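You operate a simulated robot arm through the tools that you are given. There is no shell and no other tool.

You are at the controls of a simulated two-armed robot. One attempt, no reset.

## Task
Shut the grey oven's door and vent, heat it, then switch off.
Fine: door and vent shut and dial to 60 before you switch on; switch off once the needle is in the green; the tray stays in.

The check looks at the end state, three seconds after you hand in, the way a careful person would. Anything else that was tipped, shoved, dropped, spilled or broken makes it a failure.

## Robot
Two 7-joint arms with fingered hands on one trunk that stands fixed in place. Base frame: the origin is at the foot of the trunk, x ahead of it, y to its left, z up; the work surface is at about z = 800. Readings come in mm, rad, newtons and seconds.
The left shoulder is at [65, 125, 1193], the right one opposite. With the tool pointing down near the work surface each hand reaches from about 380 to 780 mm from the base axis, measured 20 degrees to its own side. Payload 3.6 kg a hand.
The TCP of each hand is the grasp point between the finger pads, 30 mm short of the fingertips. In the tool frame z runs along the fingers and y along their closing line. The gripper opens to 104 mm; its body begins 35 mm behind the TCP. The gripper is a hand of 4 fingers: y runs from the thumb to the fingers, the wrist lies at [-15, -104, -178] in the tool frame, and closing takes about 1.5 s.
Orientation is that of the tool frame in the base frame, as [roll, pitch, yaw] about the fixed x, y, z axes, in that order (R = Rz(yaw) Ry(pitch) Rx(roll)). With the fingers straight down and the wrist toward the robot, the tool's x, y and z point along [0, 1, 0], [1, 0, 0] and [0, 0, -1] of the base frame.

## Interface
- The arms move only by the tool move_arm. It takes "left_rows", "right_rows" or both (then of equal length, played together; a hand with none holds still); each is a list of rows, each a list of 6 numbers: the shift along the tool's x, y, z in mm, then the turn, a rotation vector about the tool's x, y, z in rad. In form: [[dx, dy, dz, rx, ry, rz], ...]. A call has 1 to 20 rows; each row shifts and turns the commanded pose from where the row before left it, along the tool's axes as they then stand. "left_claw" and "right_claw" are, for a hand that has rows, the opening, from 0 (shut) to 1 (fully open), set as the call begins (left out, the last holds). Each row takes 0.2 s and may step no farther than 50 mm and 0.15 rad from the row before; otherwise, or with a gripper value out of range, the whole call is refused. A pose out of reach is approached as far as the arm can. The call stops where the force on the tool passes 90 N (or 10 N more than at its start, if that is more) or the arm is blocked; 0.2 s more then pass. The fingers move at their own pace (about 72 mm/s each) and stop on an object; they squeeze with about 26 N. The grip force told is the motor's: it shows also when the fingers shut on nothing. Time passes only in rows, and 0.2 s behind the last, so rows that do not move let the fingers close. The reply holds the time, the measured pose of the TCP, the force on the tool along the base axes, the opening and the grip force, in the units named above and with some noise, with the torque about the TCP (base axes, N m) and any sound that the robot's microphone picked up, and new pictures: "show" is both (left out), scene, wrist or none (wrist: the cameras of the hands that moved).
- Cameras (640 x 400 px; columns grow to the right, rows downward): "scene" is now at [160.9, -56.5, 1360.8]; the picture's right is [-0.62, -0.79, 0.00], its down [-0.20, 0.15, -0.97] and it looks along [0.76, -0.60, -0.25] (base axes); focal length 214 px, centre (320, 200). "left" rides on the left gripper at [-61, -92, -130] in its tool frame; the picture's right is [-0.81, -0.27, 0.52], its down [0.53, -0.71, 0.46] and it looks along [0.24, 0.65, 0.72] (tool axes); focal length 275 px, centre (320, 200). "right" rides on the right gripper at [61, -92, -130] in its tool frame; the picture's right is [-0.81, 0.28, -0.52], its down [-0.53, -0.71, 0.46] and it looks along [-0.24, 0.64, 0.72] (tool axes); focal length 275 px, centre (320, 200). There is no depth. A picture from a camera that has moved, and an enlarged one, comes with that camera's place and axes in the base frame and with its lens.
- raise_lower(by): moves the trunk up (or, below 0, down) by that many mm; the arms and the scene camera ride with it, the base frame stays. It gives what a move gives, with no picture.
- finger_targets(index, middle, ring, thumb_bend, thumb_turn, hand): sets how far each is bent, from 0 (flat) to 1 (curled in); at 0.3 the hand is open as for a grip, at 0.7 the pads meet at the TCP. One left out holds its place. A second passes; each finger stops where it meets its share of the squeeze, and holds until it gets a number again. A gripper value or a shape takes the hand back. It gives what a move gives, with no picture; readings hold the bend of each and the force on the fingers (four entries, about 0 where the hand has none), thumb and palm. thumb_turn goes from beside the hand (0) to across from the fingers (1), as for a grip.
- hand_shape(shape, hand): the hand has 4 fingers and takes this shape, open, in about a second: jaw (thumb against the fingers, like two jaws); tri (thumb and two fingers); tip (a fingertip pinch); poke (one finger out to press); point (the index stretched); flat (the hand flat); cup (the hand cupped); fist (a fist). The gripper value then closes the fingers along that shape, each until it touches; the sizes above hold for jaw. It gives what a move gives, with no picture.
- pan_tilt(pan, tilt): turns the head with the scene camera to pan (to the left, within 1.396 rad either way) and tilt (down, from -0.506 to 1.204), counted from straight ahead of the robot (the tilt from the chest, where the trunk bows). It gives what a move gives, and a new picture of the scene camera.
- inspect(camera, box): a new picture of the part [left, top, right, bottom] of that camera's present view, enlarged. It takes no simulated time.
- close_job(): hands the job in; it is judged then, once.

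Nothing tells you positions but the pictures and the camera data. Unless the task says otherwise, let go and move clear before handing in.

The tools are called as name(argument=value, ...) on one line, values as JSON. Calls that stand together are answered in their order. move_arm: Moves the arms, as the interface text tells. Its arguments: {"type":"object","properties":{"left_rows":{"type":"array","items":{"type":"array","items":{"type":"number"}}},"left_claw":{"type":"number"},"right_rows":{"type":"array","items":{"type":"array","items":{"type":"number"}}},"right_claw":{"type":"number"},"show":{"type":"string","enum":["both","scene","wrist","none"]}},"required":[]} The other tools are called the same way: raise_lower (by) moves the trunk up or down; hand_shape (shape, hand) gives the hand a shape; finger_targets (index, middle, ring, thumb_bend, thumb_turn, hand) moves the fingers one by one; pan_tilt (pan, tilt) turns the head that bears the scene camera; inspect (camera, box) takes an enlarged picture of a part of a camera's view; close_job () hands the job in.

At the start:

```text
time_s: 0.0
left_tcp_pos: [466.4, -55.9, 1344.0]
left_orientation: [-3.139, 0.001, 1.572]
left_contact_force: [0.3, 0.0, -0.1]
left_wrist_torque: [-0.01, -0.01, 0.02]
left_opening: 103.5
left_finger_force: 0.1
left_shape: jaw
left_bend: [0.3, 0.3, 0.3, 0.3, 0.98]
left_finger forces: [0.0, 0.0, 0.1, 0.0, 0.1, 0.1]
right_tcp_pos: [288.3, -305.4, 1439.9]
right_orientation: [3.14, -0.001, 1.57]
right_contact_force: [0.4, -1.2, 0.2]
right_wrist_torque: [-0.01, 0.0, 0.0]
right_opening: 103.6
right_finger_force: 0.1
right_shape: jaw
right_bend: [0.3, 0.3, 0.3, 0.3, 0.98]
right_finger forces: [0.0, 0.0, 0.1, 0.0, 0.1, 0.0]
trunk travel left (down, up): [-425.0, 111.0]
head pan, tilt (commanded): [-0.663, 0.253]
```

scene: 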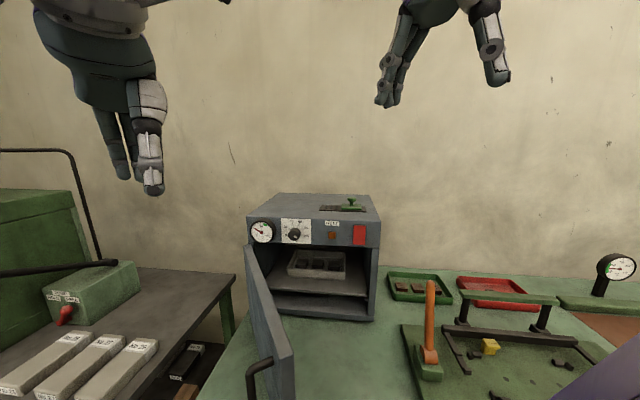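
right: 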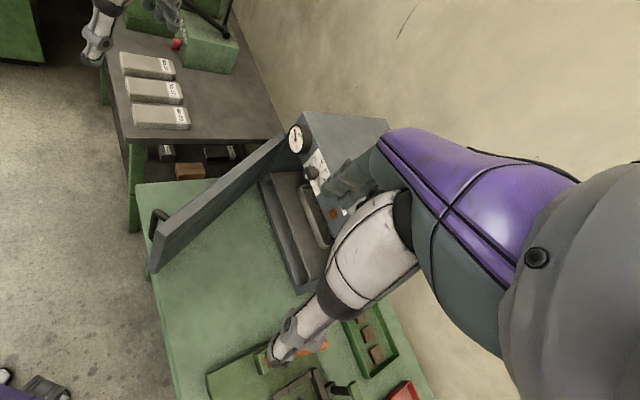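
left: 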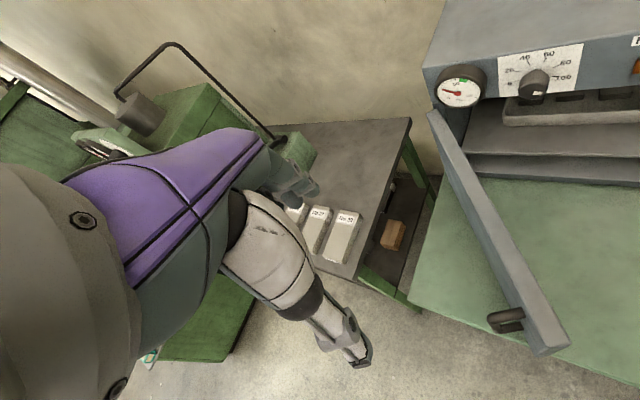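

I see the grey oven ahead-right with its door swung open toward me (hinged on its left side), a gauge, dial, lamp and red switch on top panel, and a green vent slide on its roof. I'll look closer before moving.

inspect(camera="scene", box=[230, 180, 400, 290])

inspect(camera="scene", box=[200, 180, 420, 400])

inspect(camera="left", box=[400, 0, 640, 200])

inspect(camera="right", box=[130, 80, 400, 320])

```text
3.64 times, centred on (315, 235) of scene
camera zoom: at [160.9, -56.5, 1360.8], right [-0.62, -0.79, 0.0], down [-0.2, 0.15, -0.97], along [0.76, -0.6, -0.25], focal length 780 px, centre (338, 73)
```

zoom: 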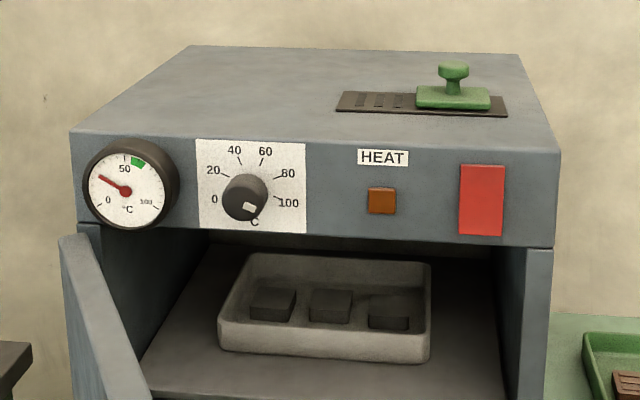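

```text
1.82 times, centred on (310, 290) of scene
camera zoom: at [160.9, -56.5, 1360.8], right [-0.62, -0.79, 0.0], down [-0.2, 0.15, -0.97], along [0.76, -0.6, -0.25], focal length 390 px, centre (338, 36)
```

zoom: 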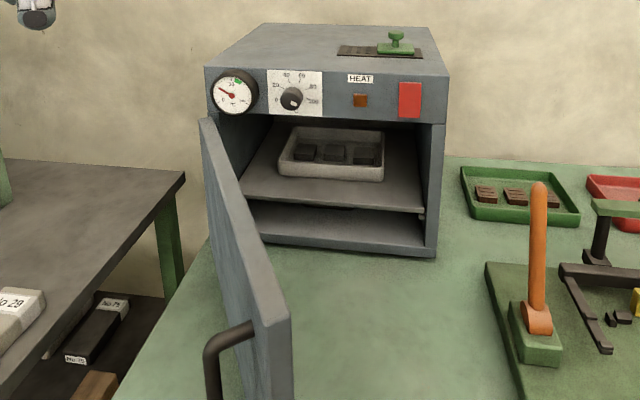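

```text
2.00 times, centred on (520, 100) of left
camera zoom: at [374.6, -118.4, 1475.7], right [-0.27, -0.81, -0.52], down [-0.71, 0.53, -0.46], along [0.64, 0.24, -0.73], focal length 551 px, centre (-80, 400)
```

zoom: 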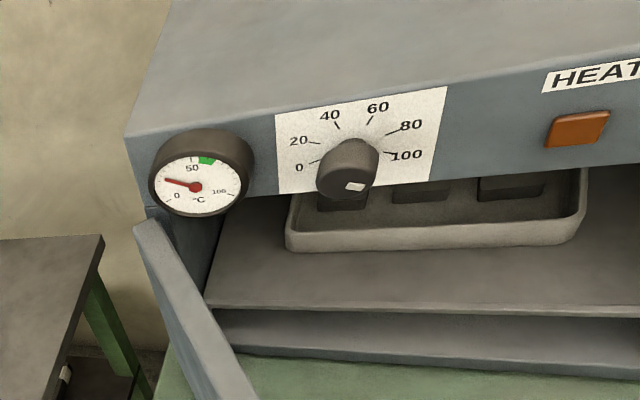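

```text
1.67 times, centred on (265, 200) of right
camera zoom: at [196.0, -246.5, 1569.0], right [0.28, -0.81, 0.52], down [-0.71, -0.53, -0.46], along [0.64, -0.24, -0.72], focal length 459 px, centre (412, 200)
```

zoom: 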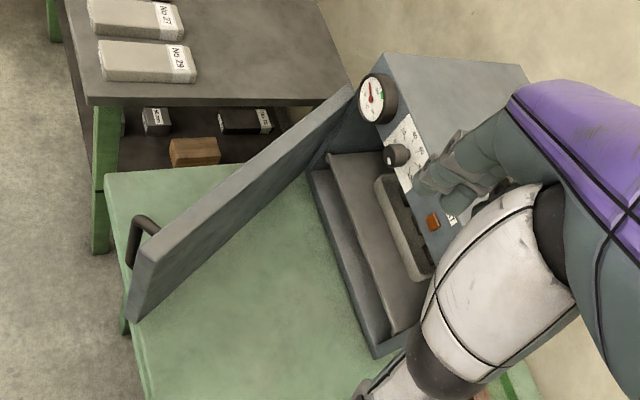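

The oven's front faces diagonally toward me; I estimate its front-top corners near (507,-552) and (792,-266) at z≈1148, and the door hinged at the left corner, standing open about 58°. I'll tilt the head to see the door handle and surroundings better.

pan_tilt(pan=-0.663, tilt=0.65)

```text
time_s: 0.9
left_tcp_pos: [465.6, -57.4, 1343.4]
left_orientation: [-3.14, 0.0, 1.573]
left_contact_force: [-0.3, 0.8, 0.4]
left_wrist_torque: [0.01, 0.01, -0.02]
left_opening: 103.3
left_finger_force: 0.0
left_shape: jaw
left_bend: [0.3, 0.3, 0.3, 0.3, 0.98]
left_finger forces: [0.0, 0.0, 0.1, 0.0, 0.0, 0.0]
right_tcp_pos: [286.9, -306.8, 1440.3]
right_orientation: [3.141, 0.0, 1.572]
right_contact_force: [0.5, 0.6, -0.3]
right_wrist_torque: [0.01, -0.03, 0.0]
right_opening: 103.9
right_finger_force: 0.0
right_shape: jaw
right_bend: [0.3, 0.3, 0.3, 0.3, 0.98]
right_finger forces: [0.0, 0.1, 0.0, 0.0, 0.0, 0.0]
trunk travel left (down, up): [-425.0, 111.0]
head pan, tilt (commanded): [-0.663, 0.649]
camera scene: at [155.7, -52.4, 1324.7], right [-0.62, -0.79, 0.0], down [-0.48, 0.37, -0.8], along [0.63, -0.49, -0.6], focal length 214 px, centre (320, 200)
```

scene: 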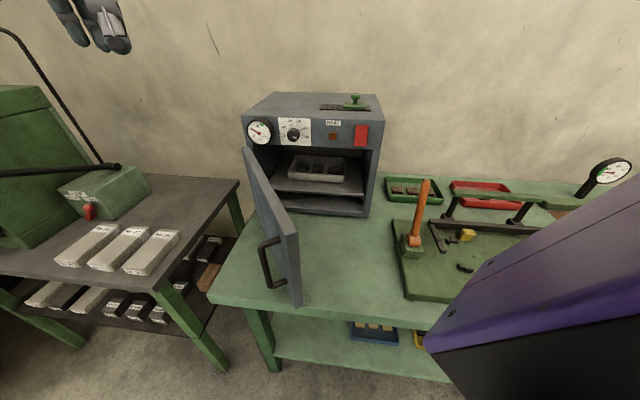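

The door and its handle are now fully in view; I'll zoom in on the door and the top of the oven.

inspect(camera="scene", box=[200, 80, 400, 310])

inspect(camera="scene", box=[300, 80, 400, 150])

inspect(camera="scene", box=[380, 160, 560, 310])

```text
1.74 times, centred on (300, 195) of scene
camera zoom: at [155.7, -52.4, 1324.7], right [-0.62, -0.79, 0.0], down [-0.48, 0.37, -0.8], along [0.63, -0.49, -0.6], focal length 373 px, centre (355, 209)
```

zoom: 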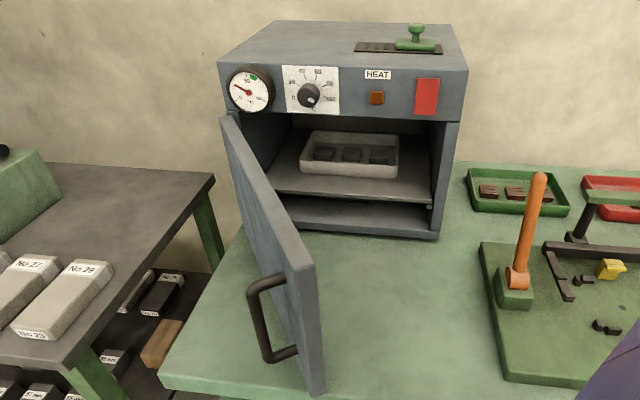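

```text
5.71 times, centred on (350, 115) of scene
camera zoom: at [155.7, -52.4, 1324.7], right [-0.62, -0.79, 0.0], down [-0.48, 0.37, -0.8], along [0.63, -0.49, -0.6], focal length 1226 px, centre (149, 686)
```

zoom: 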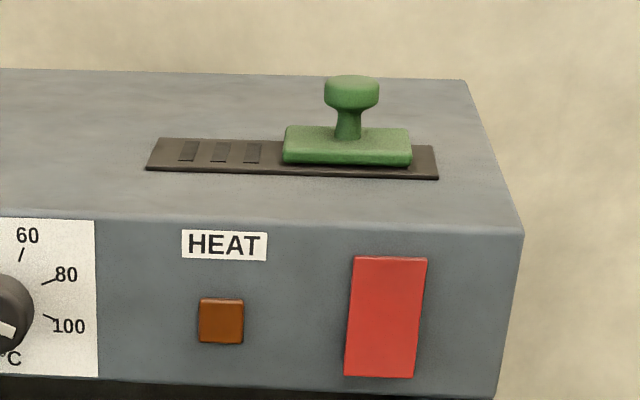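

```text
2.67 times, centred on (470, 235) of scene
camera zoom: at [155.7, -52.4, 1324.7], right [-0.62, -0.79, 0.0], down [-0.48, 0.37, -0.8], along [0.63, -0.49, -0.6], focal length 572 px, centre (-80, 107)
```

zoom: 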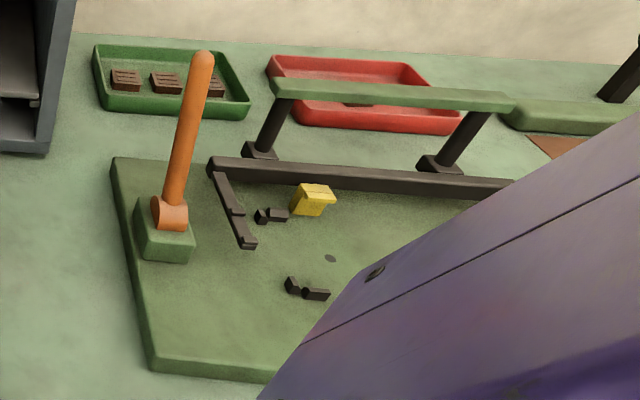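

The vent slider sits at the right of its track with three open slits on its left, so it must go left; the dial points below 100. I'll first close the door with the left hand made into a fist, lowering it on the door's outer (left) side.

hand_shape(hand="left", shape="fist")

move_arm(left_rows=[[0, 32, 0, 0, 0, 0], [0, 32, 20, 0, 0, 0], [0, 0, 45, 0, 0, 0], [0, 0, 45, 0, 0, 0], [0, 0, 45, 0, 0, 0], [0, 0, 45, 0, 0, 0]], show="both")

```text
time_s: 1.8
left_tcp_pos: [465.9, -57.1, 1344.7]
left_orientation: [-3.139, 0.001, 1.573]
left_contact_force: [-0.2, -0.2, 0.9]
left_wrist_torque: [-0.02, 0.02, 0.0]
left_opening: 0.2
left_finger_force: 0.1
left_shape: fist
left_bend: [1.0, 1.0, 1.0, 0.86, 0.85]
left_finger forces: [0.0, 0.0, 0.1, 0.1, 0.1, 0.1]
right_tcp_pos: [287.0, -305.6, 1439.1]
right_orientation: [3.142, 0.0, 1.572]
right_contact_force: [0.4, 0.0, 0.1]
right_wrist_torque: [0.0, -0.02, -0.01]
right_opening: 103.6
right_finger_force: 0.1
right_shape: jaw
right_bend: [0.3, 0.3, 0.3, 0.3, 0.98]
right_finger forces: [0.0, 0.0, 0.0, 0.0, 0.2, 0.0]
trunk travel left (down, up): [-425.0, 111.0]
head pan, tilt (commanded): [-0.663, 0.649]
```

```text
time_s: 3.2
left_tcp_pos: [529.1, -57.1, 1142.0]
left_orientation: [3.141, 0.002, 1.574]
left_contact_force: [0.3, -0.8, -0.3]
left_wrist_torque: [-0.02, 0.03, 0.02]
left_opening: 0.0
left_finger_force: 0.1
left_shape: fist
left_bend: [1.0, 1.0, 1.0, 0.86, 0.85]
left_finger forces: [0.0, 0.1, 0.0, 0.0, 0.1, 0.1]
right_tcp_pos: [286.7, -306.7, 1438.8]
right_orientation: [3.141, 0.0, 1.571]
right_contact_force: [-0.5, 0.2, 0.5]
right_wrist_torque: [-0.02, -0.02, -0.01]
right_opening: 103.7
right_finger_force: 0.1
right_shape: jaw
right_bend: [0.3, 0.3, 0.3, 0.3, 0.98]
right_finger forces: [0.1, 0.0, 0.1, 0.1, 0.1, 0.0]
trunk travel left (down, up): [-425.0, 111.0]
head pan, tilt (commanded): [-0.663, 0.649]
camera scene: at [156.2, -52.3, 1324.6], right [-0.62, -0.79, 0.0], down [-0.48, 0.37, -0.8], along [0.63, -0.49, -0.6], focal length 214 px, centre (320, 200)
camera left: at [438.5, -118.2, 1274.6], right [-0.27, -0.81, -0.52], down [-0.71, 0.53, -0.46], along [0.64, 0.24, -0.73], focal length 275 px, centre (320, 200)
```

scene: 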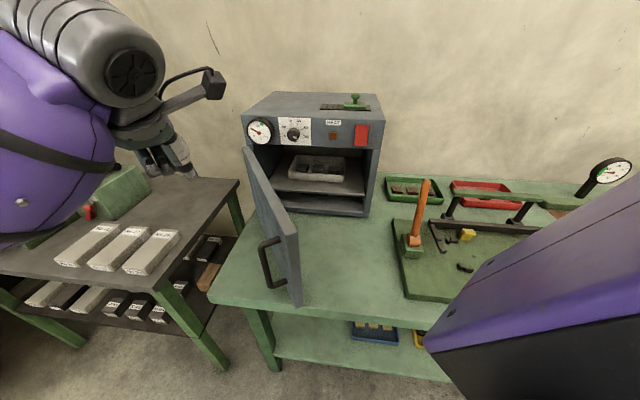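
left: 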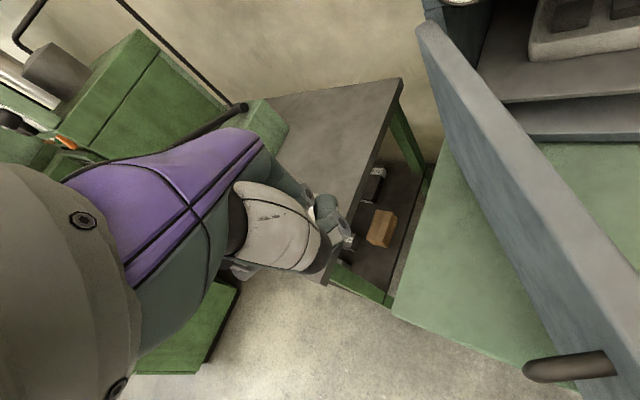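

The left fist is left of the door, above its top edge. I'll lower it to about z=975 and begin pushing toward -y.

move_arm(left_rows=[[0, 0, 45, 0, 0, 0], [0, 0, 45, 0, 0, 0], [0, 0, 45, 0, 0, 0], [0, 0, 32, 0, 0, 0], [-20, 0, 0, 0, 0, 0], [-20, 0, 0, 0, 0, 0], [-15, 0, 0, 0, 0, 0]], show="both")

```text
time_s: 4.8
left_tcp_pos: [529.8, -112.3, 976.4]
left_orientation: [-3.141, 0.0, 1.575]
left_contact_force: [0.6, 0.2, 0.8]
left_wrist_torque: [0.03, 0.02, -0.04]
left_opening: 0.1
left_finger_force: 0.0
left_shape: fist
left_bend: [1.0, 1.0, 1.0, 0.86, 0.85]
left_finger forces: [0.0, 0.0, 0.0, 0.0, 0.1, 0.1]
right_tcp_pos: [288.4, -306.9, 1440.5]
right_orientation: [3.141, -0.001, 1.571]
right_contact_force: [-0.6, -0.1, 0.6]
right_wrist_torque: [0.02, -0.01, 0.0]
right_opening: 104.0
right_finger_force: 0.0
right_shape: jaw
right_bend: [0.3, 0.3, 0.3, 0.3, 0.98]
right_finger forces: [0.0, 0.1, 0.0, 0.0, 0.0, 0.0]
trunk travel left (down, up): [-425.0, 111.0]
head pan, tilt (commanded): [-0.663, 0.649]
camera scene: at [155.7, -52.9, 1324.6], right [-0.62, -0.79, 0.0], down [-0.48, 0.37, -0.8], along [0.63, -0.49, -0.6], focal length 214 px, centre (320, 200)
camera left: at [438.7, -174.1, 1108.5], right [-0.27, -0.81, -0.52], down [-0.72, 0.53, -0.45], along [0.64, 0.25, -0.73], focal length 275 px, centre (320, 200)
```

scene: 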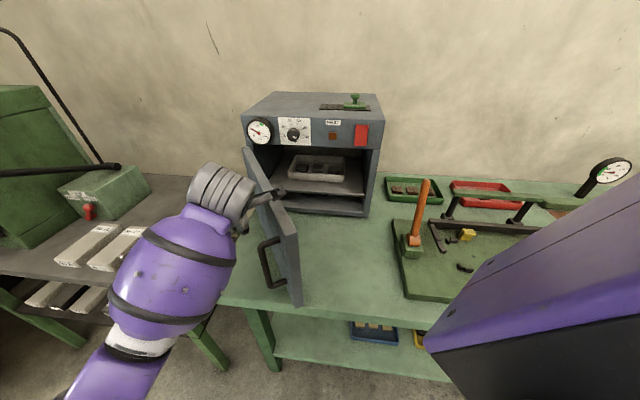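
left: 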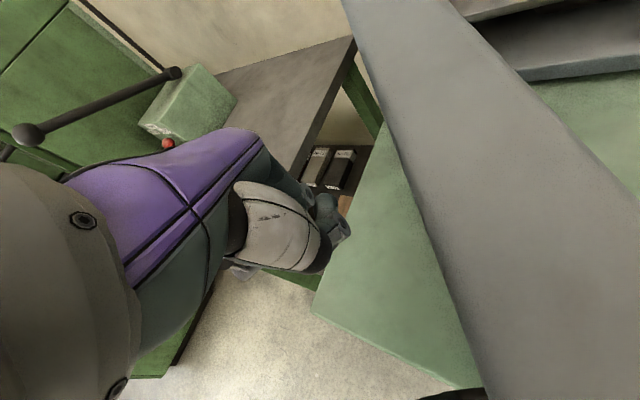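

No contact yet; the fist is just left of the door face. I'll push steadily toward -y, watching force and the door's motion.

move_arm(left_rows=[[-15, 0, 0, 0, 0, 0], [-15, 0, 0, 0, 0, 0], [-15, 0, 0, 0, 0, 0], [-15, 0, 0, 0, 0, 0], [-15, 0, 0, 0, 0, 0], [-15, 0, 0, 0, 0, 0]], show="both")

```text
time_s: 6.2
left_tcp_pos: [530.5, -201.8, 976.8]
left_orientation: [-3.141, 0.002, 1.573]
left_contact_force: [-0.8, -0.3, -0.1]
left_wrist_torque: [0.01, 0.01, 0.01]
left_opening: 0.2
left_finger_force: 0.2
left_shape: fist
left_bend: [1.0, 1.0, 1.0, 0.86, 0.85]
left_finger forces: [0.0, 0.0, 0.0, 0.0, 0.0, 0.1]
right_tcp_pos: [287.6, -306.6, 1440.0]
right_orientation: [3.141, 0.0, 1.572]
right_contact_force: [-0.3, 0.0, 0.0]
right_wrist_torque: [0.05, -0.02, 0.03]
right_opening: 103.6
right_finger_force: 0.0
right_shape: jaw
right_bend: [0.3, 0.3, 0.3, 0.3, 0.98]
right_finger forces: [0.0, 0.0, 0.0, 0.0, 0.1, 0.0]
trunk travel left (down, up): [-425.0, 111.0]
head pan, tilt (commanded): [-0.663, 0.649]
camera scene: at [155.8, -52.6, 1324.6], right [-0.62, -0.79, 0.0], down [-0.48, 0.37, -0.8], along [0.63, -0.49, -0.6], focal length 214 px, centre (320, 200)
camera left: at [438.4, -263.4, 1108.3], right [-0.27, -0.81, -0.52], down [-0.71, 0.53, -0.46], along [0.64, 0.24, -0.73], focal length 275 px, centre (320, 200)
```

scene: 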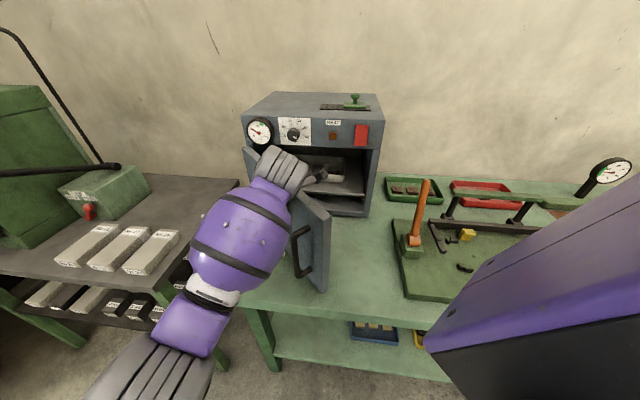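
left: 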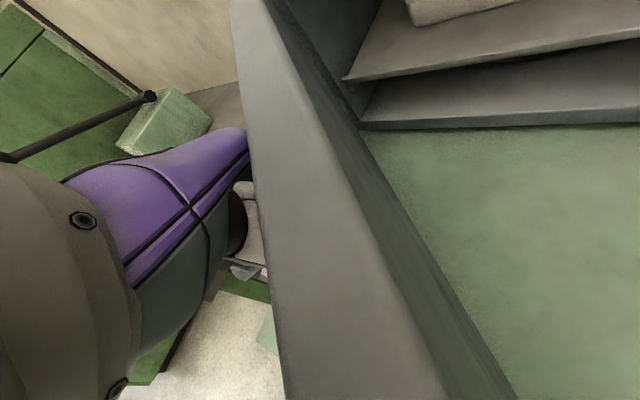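

The door follows with almost no resistance. I'll keep pushing along its arc.

move_arm(left_rows=[[-15, -3, 0, 0, 0, 0], [-15, -3, 0, 0, 0, 0], [-15, -2, 0, 0, 0, 0], [-15, 1, 0, 0, 0, 0], [-15, 1, 0, 0, 0, 0], [-15, 1, 0, 0, 0, 0], [-15, 4, 0, 0, 0, 0], [-15, 4, 0, 0, 0, 0], [-15, 4, 0, 0, 0, 0]], show="both")

```text
time_s: 8.2
left_tcp_pos: [521.9, -245.5, 976.6]
left_orientation: [-3.139, 0.0, 1.572]
left_contact_force: [0.3, -0.4, -0.6]
left_wrist_torque: [-0.02, 0.0, 0.03]
left_opening: 0.0
left_finger_force: 0.0
left_shape: fist
left_bend: [1.0, 1.0, 1.0, 0.86, 0.85]
left_finger forces: [0.0, 0.0, 0.0, 0.1, 0.0, 0.0]
left hand out of reach, approached as far as the arm can: row 4, 5, 6, 7, 8, 9
right_tcp_pos: [287.0, -307.7, 1439.5]
right_orientation: [3.141, 0.0, 1.57]
right_contact_force: [0.7, 0.0, 0.2]
right_wrist_torque: [0.0, 0.0, -0.01]
right_opening: 103.6
right_finger_force: 0.0
right_shape: jaw
right_bend: [0.3, 0.3, 0.3, 0.3, 0.98]
right_finger forces: [0.0, 0.0, 0.1, 0.0, 0.0, 0.1]
trunk travel left (down, up): [-425.0, 111.0]
head pan, tilt (commanded): [-0.663, 0.649]
camera scene: at [155.8, -52.4, 1324.7], right [-0.62, -0.79, 0.0], down [-0.48, 0.37, -0.8], along [0.63, -0.49, -0.6], focal length 214 px, centre (320, 200)
camera left: at [431.2, -308.2, 1108.7], right [-0.27, -0.81, -0.52], down [-0.72, 0.53, -0.45], along [0.64, 0.24, -0.73], focal length 275 px, centre (320, 200)
```

scene: 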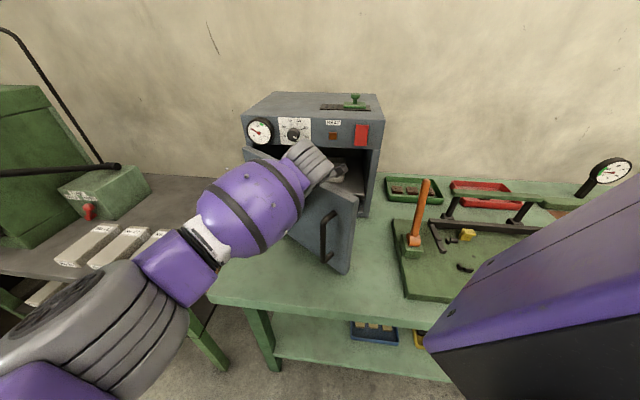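
left: 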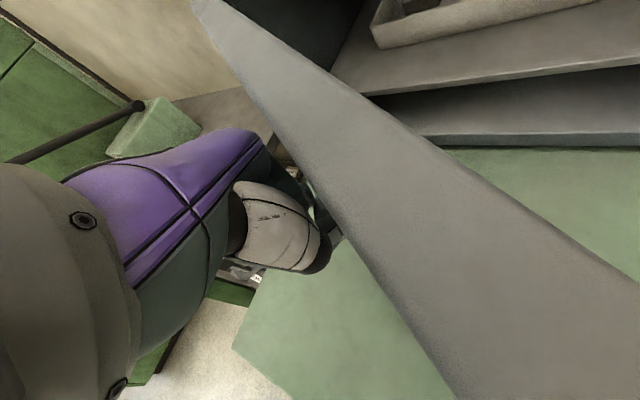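

The left arm hit its reach limit in this wrist pose, with the door now about halfway closed. I'll back off slightly and twist the hand clockwise so the arm can follow farther.

move_arm(left_rows=[[10, 0, 0, 0, 0, 0], [5, 0, 0, 0, 0, 0.1]], show="none")

```text
time_s: 8.8
left_tcp_pos: [522.1, -231.5, 976.1]
left_orientation: [-3.14, 0.001, 1.472]
left_contact_force: [0.0, -0.1, 0.0]
left_wrist_torque: [-0.02, -0.01, 0.01]
left_opening: 0.1
left_finger_force: 0.1
left_shape: fist
left_bend: [1.0, 1.0, 1.0, 0.86, 0.85]
left_finger forces: [0.0, 0.0, 0.0, 0.0, 0.1, 0.1]
right_tcp_pos: [287.4, -306.2, 1438.2]
right_orientation: [3.141, -0.001, 1.572]
right_contact_force: [0.6, 0.0, 0.1]
right_wrist_torque: [0.0, 0.02, 0.01]
right_opening: 103.6
right_finger_force: 0.0
right_shape: jaw
right_bend: [0.3, 0.3, 0.3, 0.3, 0.98]
right_finger forces: [0.0, 0.0, 0.0, 0.1, 0.1, 0.0]
trunk travel left (down, up): [-425.0, 111.0]
head pan, tilt (commanded): [-0.663, 0.649]
```

The commanded pose follows the real one. I'll twist the hand clockwise to about 45°.

move_arm(left_rows=[[5, 0, 0, 0, 0, 0.14], [5, 0, 0, 0, 0, 0.14], [0, 0, 0, 0, 0, 0.14], [0, 0, 0, 0, 0, 0.14], [0, 0, 0, 0, 0, 0.14]], show="both")

```text
time_s: 10.0
left_tcp_pos: [523.9, -222.0, 978.3]
left_orientation: [3.141, -0.001, 0.768]
left_contact_force: [-0.3, 0.1, 0.0]
left_wrist_torque: [-0.02, -0.03, 0.03]
left_opening: 0.1
left_finger_force: 0.1
left_shape: fist
left_bend: [1.0, 1.0, 1.0, 0.86, 0.85]
left_finger forces: [0.1, 0.0, 0.1, 0.0, 0.0, 0.0]
right_tcp_pos: [286.5, -306.2, 1439.3]
right_orientation: [-3.141, 0.0, 1.569]
right_contact_force: [-0.9, -0.3, 0.1]
right_wrist_torque: [-0.03, 0.01, -0.03]
right_opening: 103.7
right_finger_force: 0.2
right_shape: jaw
right_bend: [0.3, 0.3, 0.3, 0.3, 0.98]
right_finger forces: [0.0, 0.0, 0.0, 0.1, 0.0, 0.0]
trunk travel left (down, up): [-425.0, 111.0]
head pan, tilt (commanded): [-0.663, 0.649]
camera scene: at [155.9, -52.3, 1324.7], right [-0.62, -0.79, 0.0], down [-0.48, 0.37, -0.8], along [0.63, -0.49, -0.6], focal length 214 px, centre (320, 200)
camera left: at [415.8, -198.5, 1108.5], right [-0.77, -0.37, -0.52], down [-0.11, 0.88, -0.46], along [0.62, -0.29, -0.72], focal length 275 px, centre (320, 200)
```

scene: 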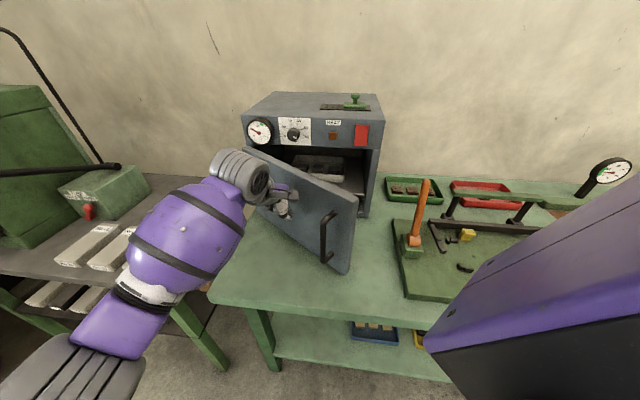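
left: 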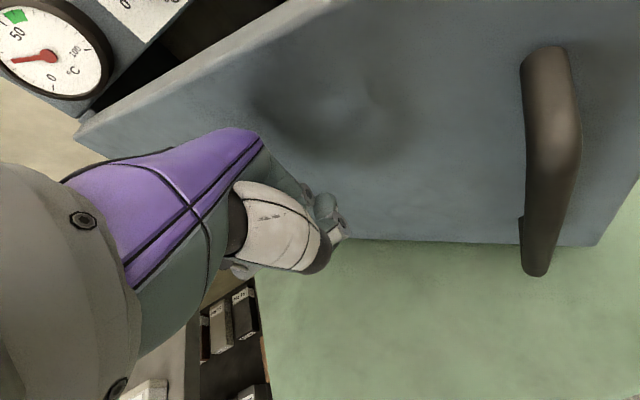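

The hand is now turned to face the door's outer face, and the door is around two-thirds shut. I'll push it on along the arc.

move_arm(left_rows=[[-10.8, 13.3, 0, 0, 0, 0], [-10.8, 13.3, 0, 0, 0, 0], [-10.8, 13.3, 0, 0, 0, 0], [-10.8, 13.3, 0, 0, 0, 0], [-6.8, 14.3, 0, 0, 0, 0], [-6.8, 14.3, 0, 0, 0, 0], [-6.8, 14.3, 0, 0, 0, 0], [-6.8, 14.3, 0, 0, 0, 0]], show="both")

```text
time_s: 11.8
left_tcp_pos: [531.7, -296.8, 977.3]
left_orientation: [3.14, 0.001, 0.773]
left_contact_force: [-0.3, 0.4, -0.5]
left_wrist_torque: [0.01, 0.03, 0.02]
left_opening: 0.0
left_finger_force: 0.0
left_shape: fist
left_bend: [1.0, 1.0, 1.0, 0.86, 0.85]
left_finger forces: [0.1, 0.1, 0.0, 0.1, 0.0, 0.0]
left hand out of reach, approached as far as the arm can: row 5, 6, 7, 8
right_tcp_pos: [287.2, -306.8, 1439.8]
right_orientation: [-3.141, -0.001, 1.571]
right_contact_force: [0.6, 0.0, -0.7]
right_wrist_torque: [0.0, -0.01, -0.02]
right_opening: 103.5
right_finger_force: 0.1
right_shape: jaw
right_bend: [0.3, 0.3, 0.3, 0.3, 0.98]
right_finger forces: [0.1, 0.0, 0.0, 0.0, 0.1, 0.1]
trunk travel left (down, up): [-425.0, 111.0]
head pan, tilt (commanded): [-0.663, 0.649]
camera scene: at [155.8, -52.4, 1324.7], right [-0.62, -0.79, 0.0], down [-0.48, 0.37, -0.8], along [0.63, -0.49, -0.6], focal length 214 px, centre (320, 200)
camera left: at [425.2, -274.7, 1108.6], right [-0.77, -0.37, -0.52], down [-0.12, 0.88, -0.46], along [0.62, -0.29, -0.72], focal length 275 px, centre (320, 200)
```

scene: 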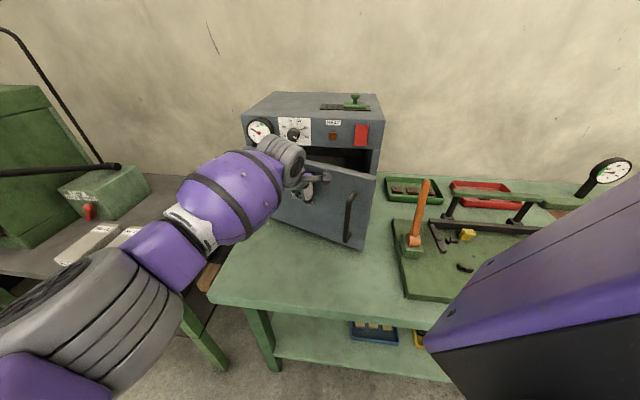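
left: 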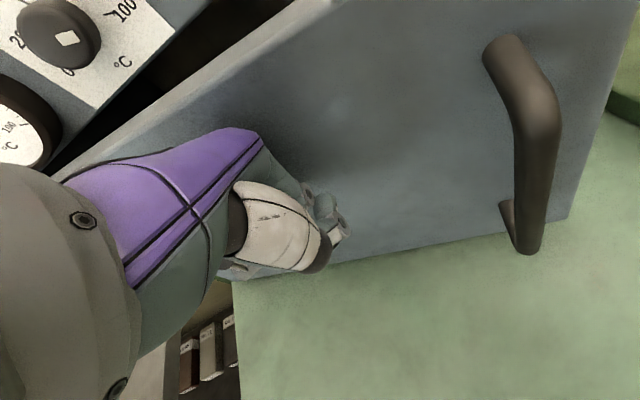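

The door is about 20–25° from shut and the left arm is at its limit. I'll withdraw the left hand up and away, then finish with the right hand.

move_arm(left_rows=[[0, -30, 0, 0, 0, 0], [0, -30, 0, 0, 0, 0], [0, -15, -35, 0, 0, 0], [0, -15, -40, 0, 0, 0], [0, 0, -40, 0, 0, 0], [0, 0, -40, 0, 0, 0], [21, -38, 0, 0, 0, 0], [21, -38, 0, 0, 0, 0], [21, -38, 0, 0, 0, 0], [21, -38, 0, 0, 0, 0], [21, -38, 0, 0, 0, 0], [21, -38, 0, 0, 0, 0]], show="scene")

hand_shape(hand="right", shape="fist")

```text
time_s: 14.4
left_tcp_pos: [399.9, 19.4, 1130.8]
left_orientation: [3.141, 0.001, 0.772]
left_contact_force: [-0.2, 0.1, 0.1]
left_wrist_torque: [-0.02, 0.02, 0.02]
left_opening: 0.0
left_finger_force: 0.1
left_shape: fist
left_bend: [1.0, 1.0, 1.0, 0.86, 0.85]
left_finger forces: [0.0, 0.0, 0.0, 0.0, 0.1, 0.0]
right_tcp_pos: [286.4, -305.7, 1439.1]
right_orientation: [3.141, -0.001, 1.569]
right_contact_force: [0.5, 0.3, 0.2]
right_wrist_torque: [0.0, 0.02, -0.01]
right_opening: 103.7
right_finger_force: 0.0
right_shape: jaw
right_bend: [0.3, 0.3, 0.3, 0.3, 0.98]
right_finger forces: [0.0, 0.0, 0.0, 0.1, 0.0, 0.0]
trunk travel left (down, up): [-425.0, 111.0]
head pan, tilt (commanded): [-0.663, 0.649]
camera scene: at [155.5, -51.4, 1324.8], right [-0.62, -0.79, 0.0], down [-0.48, 0.37, -0.8], along [0.63, -0.49, -0.6], focal length 214 px, centre (320, 200)
```

scene: 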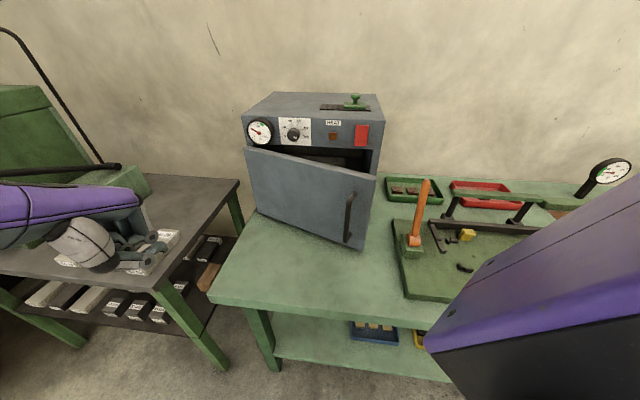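

```text
time_s: 15.3
left_tcp_pos: [401.0, 17.6, 1131.8]
left_orientation: [3.141, 0.001, 0.772]
left_contact_force: [0.1, -0.4, -0.4]
left_wrist_torque: [0.01, 0.0, 0.0]
left_opening: 0.2
left_finger_force: 0.1
left_shape: fist
left_bend: [1.0, 1.0, 1.0, 0.86, 0.85]
left_finger forces: [0.0, 0.1, 0.0, 0.1, 0.0, 0.0]
right_tcp_pos: [287.3, -306.5, 1439.2]
right_orientation: [-3.141, 0.002, 1.572]
right_contact_force: [0.3, 0.4, 1.0]
right_wrist_torque: [0.04, 0.0, 0.04]
right_opening: 0.3
right_finger_force: 0.0
right_shape: fist
right_bend: [1.0, 1.0, 1.0, 0.86, 0.85]
right_finger forces: [0.0, 0.1, 0.1, 0.0, 0.0, 0.0]
trunk travel left (down, up): [-425.0, 111.0]
head pan, tilt (commanded): [-0.663, 0.649]
```

The door is about 22° open with the left hand parked. I'll bring the right fist over, twist it to face the oven and lower it in front of the door.

move_arm(right_rows=[[9, 43, 0, 0, 0, 0], [9, 43, 0, 0, 0, 0], [9, 43, 0, 0, 0, 0], [9, 43, 0, 0, 0, 0], [0, 0, 20, 0, 0, 0.13], [0, 0, 40, 0, 0, 0.13], [0, 0, 40, 0, 0, 0.13], [0, 0, 40, 0, 0, 0.13], [0, 0, 40, 0, 0, 0.13], [0, 0, 40, 0, 0, 0.13]], show="both")

```text
time_s: 17.5
left_tcp_pos: [402.6, 18.2, 1131.7]
left_orientation: [3.14, 0.003, 0.773]
left_contact_force: [-0.4, -0.2, -0.1]
left_wrist_torque: [-0.03, 0.02, 0.01]
left_opening: 0.0
left_finger_force: 0.0
left_shape: fist
left_bend: [1.0, 1.0, 1.0, 0.86, 0.85]
left_finger forces: [0.1, 0.1, 0.0, 0.0, 0.0, 0.1]
right_tcp_pos: [461.3, -270.5, 1217.1]
right_orientation: [-3.141, 0.001, 0.791]
right_contact_force: [-1.1, -0.1, -0.6]
right_wrist_torque: [0.02, -0.01, 0.02]
right_opening: 0.0
right_finger_force: 0.0
right_shape: fist
right_bend: [1.0, 1.0, 1.0, 0.86, 0.85]
right_finger forces: [0.1, 0.0, 0.0, 0.1, 0.0, 0.0]
trunk travel left (down, up): [-425.0, 111.0]
head pan, tilt (commanded): [-0.663, 0.649]
camera scene: at [156.5, -52.4, 1324.5], right [-0.62, -0.79, 0.0], down [-0.48, 0.37, -0.8], along [0.63, -0.49, -0.6], focal length 214 px, centre (320, 200)
camera right: at [439.5, -163.7, 1347.4], right [-0.38, -0.77, 0.52], down [-0.88, 0.12, -0.46], along [0.29, -0.63, -0.72], focal length 275 px, centre (320, 200)
```

scene: 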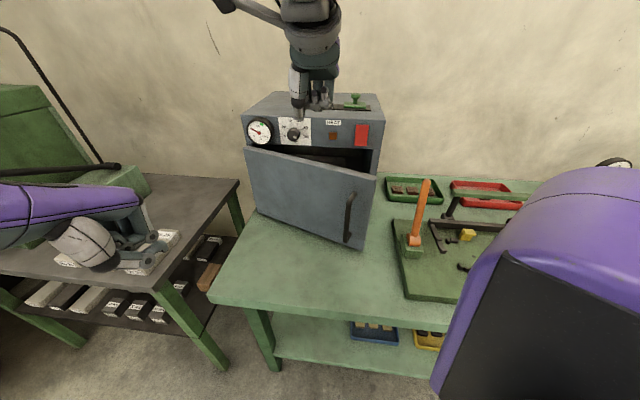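
right: 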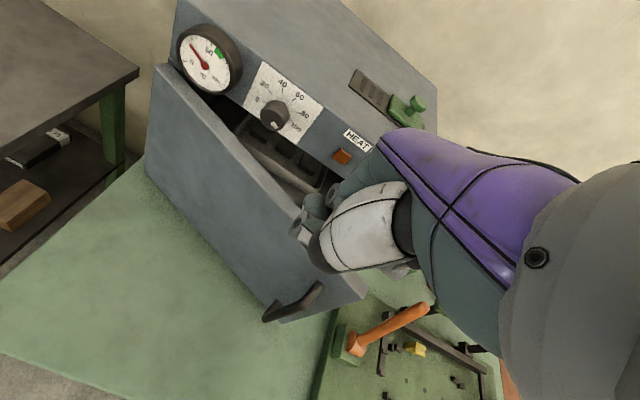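

The right fist hangs in front of the door at z≈1217, well clear. I'll lower it to about z=975.

move_arm(right_rows=[[0, 0, 40, 0, 0, 0], [0, 0, 40, 0, 0, 0], [0, 0, 40, 0, 0, 0], [0, 0, 40, 0, 0, 0], [0, 0, 40, 0, 0, 0], [0, 0, 40, 0, 0, 0]], show="both")

```text
time_s: 18.9
left_tcp_pos: [401.0, 18.2, 1132.3]
left_orientation: [3.141, 0.002, 0.773]
left_contact_force: [0.6, 0.1, -0.6]
left_wrist_torque: [0.0, 0.03, 0.01]
left_opening: 0.0
left_finger_force: 0.0
left_shape: fist
left_bend: [1.0, 1.0, 1.0, 0.86, 0.85]
left_finger forces: [0.1, 0.0, 0.1, 0.0, 0.0, 0.1]
right_tcp_pos: [459.1, -270.2, 977.8]
right_orientation: [-3.141, 0.0, 0.79]
right_contact_force: [0.0, 0.4, -0.3]
right_wrist_torque: [0.0, 0.0, 0.0]
right_opening: 0.2
right_finger_force: 0.1
right_shape: fist
right_bend: [1.0, 1.0, 1.0, 0.86, 0.85]
right_finger forces: [0.0, 0.0, 0.0, 0.1, 0.1, 0.0]
trunk travel left (down, up): [-425.0, 111.0]
head pan, tilt (commanded): [-0.663, 0.649]
camera scene: at [156.5, -52.7, 1324.5], right [-0.62, -0.79, 0.0], down [-0.48, 0.37, -0.8], along [0.63, -0.49, -0.61], focal length 214 px, centre (320, 200)
camera right: at [437.5, -163.4, 1107.6], right [-0.37, -0.77, 0.52], down [-0.88, 0.12, -0.46], along [0.29, -0.63, -0.73], focal length 275 px, centre (320, 200)
```

scene: 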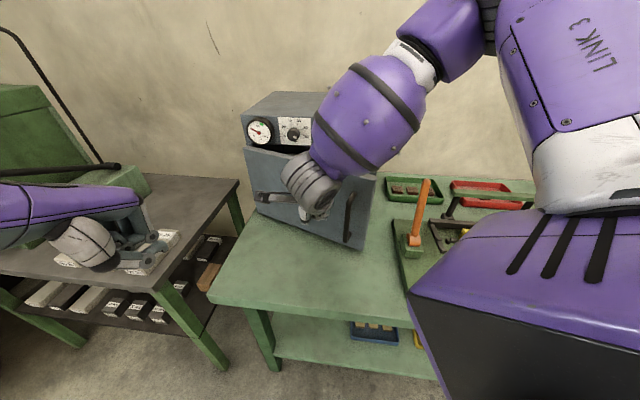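
right: 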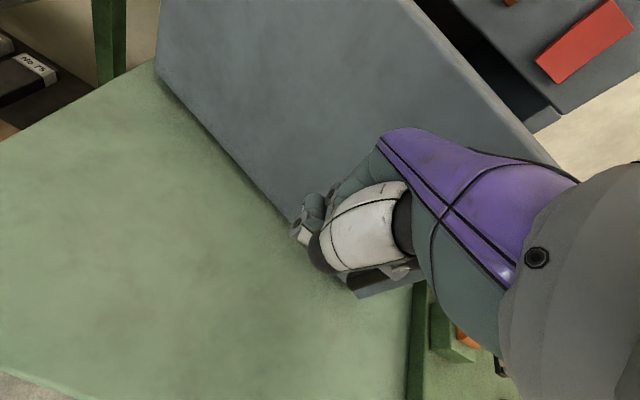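

The right fist is in front of the door at handle height, left of the handle. I'll push toward the oven along the closing arc.

move_arm(right_rows=[[2.5, 17, 0, 0, 0, 0], [2.5, 17, 0, 0, 0, 0], [2.5, 17, 0, 0, 0, 0], [-4, 10.6, 0, 0, 0, 0], [-4, 10.6, 0, 0, 0, 0], [-4, 10.6, 0, 0, 0, 0], [-4, 10.6, 0, 0, 0, 0], [-4, 10.6, 0, 0, 0, 0]], show="both")

```text
time_s: 20.7
left_tcp_pos: [400.9, 18.6, 1130.8]
left_orientation: [3.141, 0.002, 0.772]
left_contact_force: [0.5, 0.2, -1.0]
left_wrist_torque: [-0.01, -0.01, -0.02]
left_opening: 0.0
left_finger_force: 0.0
left_shape: fist
left_bend: [1.0, 1.0, 1.0, 0.86, 0.85]
left_finger forces: [0.0, 0.0, 0.1, 0.0, 0.0, 0.0]
right_tcp_pos: [525.2, -352.3, 978.4]
right_orientation: [-3.141, 0.002, 0.792]
right_contact_force: [0.1, 0.0, 0.3]
right_wrist_torque: [-0.02, -0.01, 0.0]
right_opening: 0.0
right_finger_force: 0.1
right_shape: fist
right_bend: [1.0, 1.0, 1.0, 0.86, 0.85]
right_finger forces: [0.1, 0.1, 0.0, 0.0, 0.0, 0.0]
trunk travel left (down, up): [-425.0, 111.0]
head pan, tilt (commanded): [-0.663, 0.649]
camera scene: at [155.8, -52.6, 1324.6], right [-0.62, -0.79, 0.0], down [-0.48, 0.37, -0.8], along [0.63, -0.49, -0.6], focal length 214 px, centre (320, 200)
camera right: at [502.8, -245.5, 1108.7], right [-0.37, -0.77, 0.52], down [-0.88, 0.12, -0.46], along [0.29, -0.63, -0.73], focal length 275 px, centre (320, 200)
```

scene: 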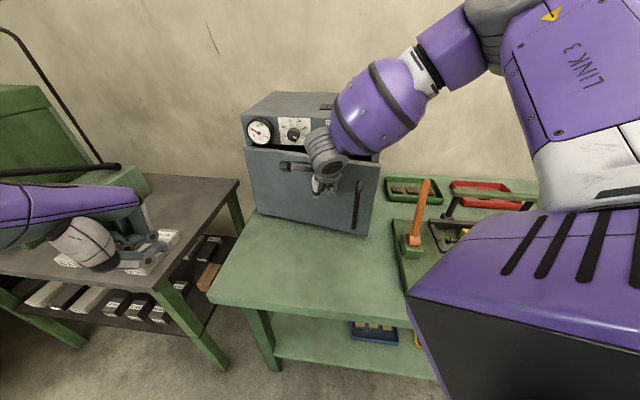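
right: 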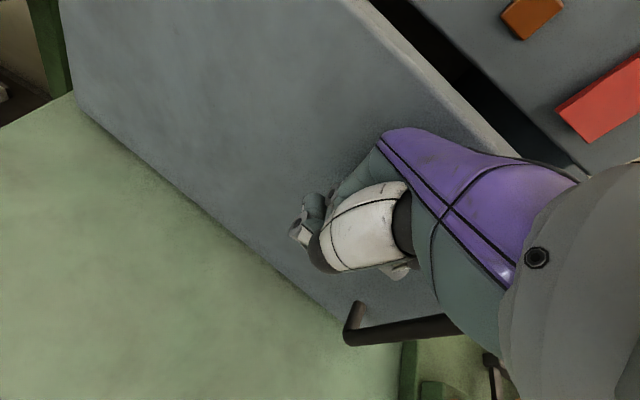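

The door is nearly shut (roughly 10° left). I'll keep pushing gently.

move_arm(right_rows=[[-2, 9, 0, 0, 0, 0], [-2, 9, 0, 0, 0, 0], [-2, 9, 0, 0, 0, 0], [-1, 8, 0, 0, 0, 0], [0, 6, 0, 0, 0, 0]], show="both")

```text
time_s: 21.9
left_tcp_pos: [400.5, 17.3, 1132.0]
left_orientation: [-3.142, 0.003, 0.772]
left_contact_force: [-0.4, -0.3, -1.0]
left_wrist_torque: [0.0, 0.03, 0.0]
left_opening: 0.1
left_finger_force: 0.1
left_shape: fist
left_bend: [1.0, 1.0, 1.0, 0.86, 0.85]
left_finger forces: [0.1, 0.1, 0.0, 0.0, 0.0, 0.0]
right_tcp_pos: [548.6, -385.5, 978.6]
right_orientation: [3.141, 0.0, 0.79]
right_contact_force: [-0.2, 0.0, 0.0]
right_wrist_torque: [-0.02, 0.01, -0.03]
right_opening: 0.0
right_finger_force: 0.0
right_shape: fist
right_bend: [1.0, 1.0, 1.0, 0.86, 0.85]
right_finger forces: [0.0, 0.1, 0.0, 0.0, 0.0, 0.0]
trunk travel left (down, up): [-425.0, 111.0]
head pan, tilt (commanded): [-0.663, 0.649]
camera scene: at [155.8, -52.4, 1324.6], right [-0.62, -0.79, 0.0], down [-0.48, 0.37, -0.8], along [0.63, -0.49, -0.6], focal length 214 px, centre (320, 200)
camera right: at [527.1, -279.4, 1108.6], right [-0.37, -0.77, 0.52], down [-0.88, 0.12, -0.46], along [0.29, -0.63, -0.72], focal length 275 px, centre (320, 200)
```

scene: 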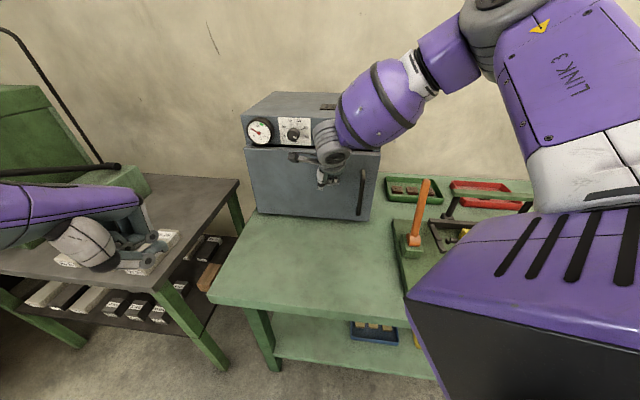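
right: 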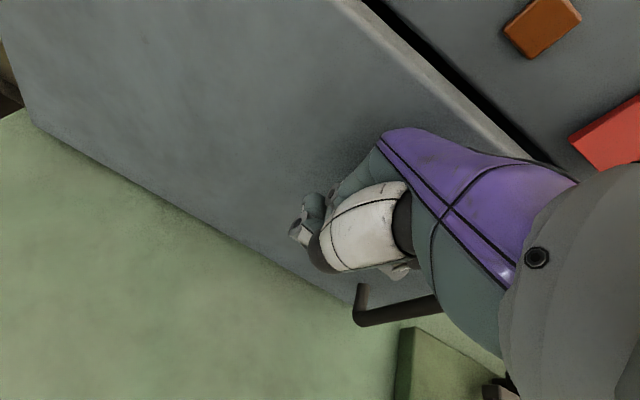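

Only a small gap remains. I'll push on in small steps until I feel the stop.

move_arm(right_rows=[[0, 5, 0, 0, 0, 0], [0, 5, 0, 0, 0, 0], [0, 4, 0, 0, 0, 0], [0, 4, 0, 0, 0, 0]], show="both")

```text
time_s: 22.9
left_tcp_pos: [395.3, 22.7, 1133.3]
left_orientation: [3.135, 0.001, 0.774]
left_contact_force: [-0.2, 1.2, -0.2]
left_wrist_torque: [0.03, 0.01, 0.0]
left_opening: 0.2
left_finger_force: 0.0
left_shape: fist
left_bend: [1.0, 1.0, 1.0, 0.86, 0.85]
left_finger forces: [0.1, 0.0, 0.0, 0.1, 0.1, 0.2]
right_tcp_pos: [553.3, -390.9, 979.5]
right_orientation: [-3.136, 0.002, 0.796]
right_contact_force: [-42.2, 38.8, -4.7]
right_wrist_torque: [-2.19, -2.44, -0.67]
right_opening: 0.0
right_finger_force: 0.1
right_shape: fist
right_bend: [1.0, 1.0, 1.0, 0.86, 0.85]
right_finger forces: [0.1, 57.9, 0.1, 0.0, 0.0, 0.0]
trunk travel left (down, up): [-425.0, 111.0]
head pan, tilt (commanded): [-0.663, 0.649]
camera scene: at [150.1, -47.2, 1325.5], right [-0.62, -0.79, 0.0], down [-0.47, 0.37, -0.8], along [0.63, -0.49, -0.6], focal length 214 px, centre (320, 200)
camera right: at [532.4, -284.6, 1109.6], right [-0.37, -0.77, 0.52], down [-0.89, 0.12, -0.45], along [0.29, -0.62, -0.73], focal length 275 px, centre (320, 200)
```

scene: 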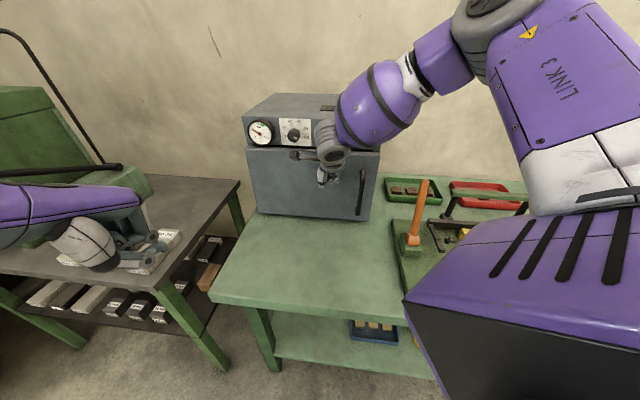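
right: 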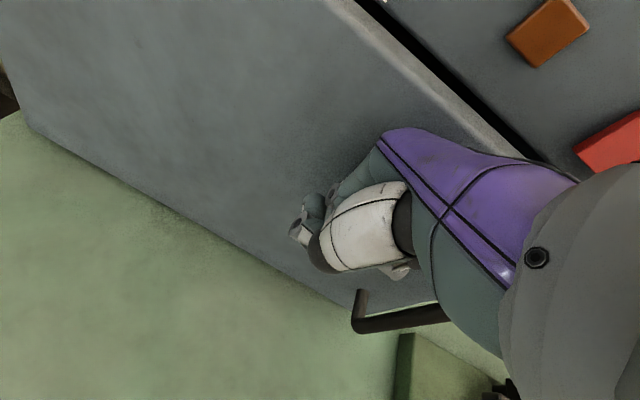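

I felt a firm stop (~57 N), so the door should be shut. I'll back the fist off and lift it, then check the door and get a close look at the panel.

move_arm(right_rows=[[0, -8, 0, 0, 0, 0], [0, -12, 0, 0, 0, 0], [0, -30, 0, 0, 0, 0], [0, -40, 0, 0, 0, 0], [0, -40, -20, 0, 0, 0], [0, 0, -40, 0, 0, 0], [0, 0, -40, 0, 0, 0], [0, 0, -40, 0, 0, 0], [0, 0, -40, 0, 0, 0]], show="both")

```text
time_s: 24.9
left_tcp_pos: [399.2, 18.3, 1132.4]
left_orientation: [3.141, 0.002, 0.774]
left_contact_force: [-0.8, 0.5, 0.4]
left_wrist_torque: [0.02, -0.02, -0.01]
left_opening: 0.2
left_finger_force: 0.0
left_shape: fist
left_bend: [1.0, 1.0, 1.0, 0.86, 0.85]
left_finger forces: [0.0, 0.0, 0.0, 0.0, 0.0, 0.0]
right_tcp_pos: [468.2, -306.6, 1160.9]
right_orientation: [-3.141, 0.0, 0.79]
right_contact_force: [1.0, 0.1, -0.2]
right_wrist_torque: [0.01, -0.05, -0.01]
right_opening: 0.1
right_finger_force: 0.0
right_shape: fist
right_bend: [1.0, 1.0, 1.0, 0.86, 0.85]
right_finger forces: [0.0, 0.0, 0.0, 0.0, 0.0, 0.0]
trunk travel left (down, up): [-425.0, 111.0]
head pan, tilt (commanded): [-0.663, 0.649]
camera scene: at [155.3, -52.1, 1324.7], right [-0.62, -0.79, 0.0], down [-0.48, 0.37, -0.8], along [0.63, -0.49, -0.6], focal length 214 px, centre (320, 200)
camera right: at [446.5, -200.2, 1289.8], right [-0.37, -0.77, 0.52], down [-0.88, 0.12, -0.46], along [0.29, -0.63, -0.72], focal length 275 px, centre (320, 200)
```

scene: 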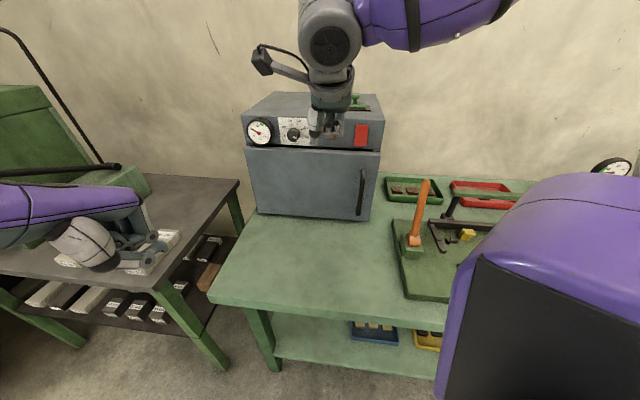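
right: 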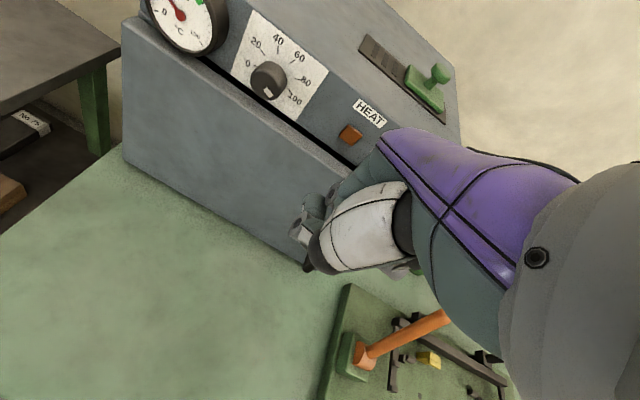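

inspect(camera="right", box=[120, 0, 480, 225])

inspect(camera="scene", box=[230, 85, 400, 225])

```text
1.78 times, centred on (300, 112) of right
camera zoom: at [446.5, -200.2, 1289.8], right [-0.37, -0.77, 0.52], down [-0.88, 0.12, -0.46], along [0.29, -0.63, -0.72], focal length 489 px, centre (356, 356)
```

zoom: 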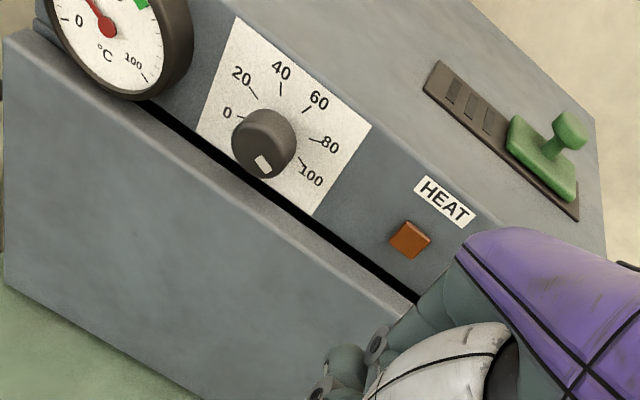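

```text
2.86 times, centred on (315, 155) of scene
camera zoom: at [155.3, -52.1, 1324.7], right [-0.62, -0.79, 0.0], down [-0.48, 0.37, -0.8], along [0.63, -0.49, -0.6], focal length 613 px, centre (334, 329)
```

zoom: 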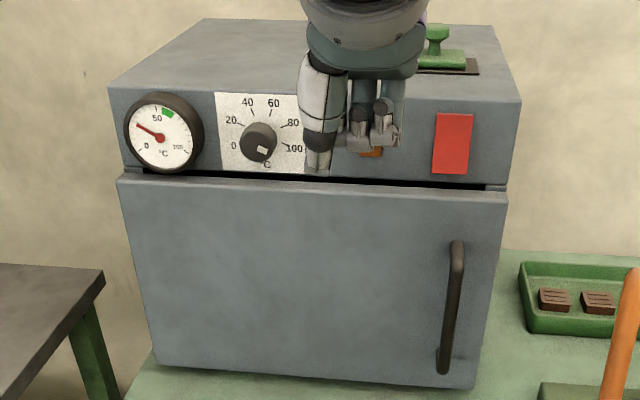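

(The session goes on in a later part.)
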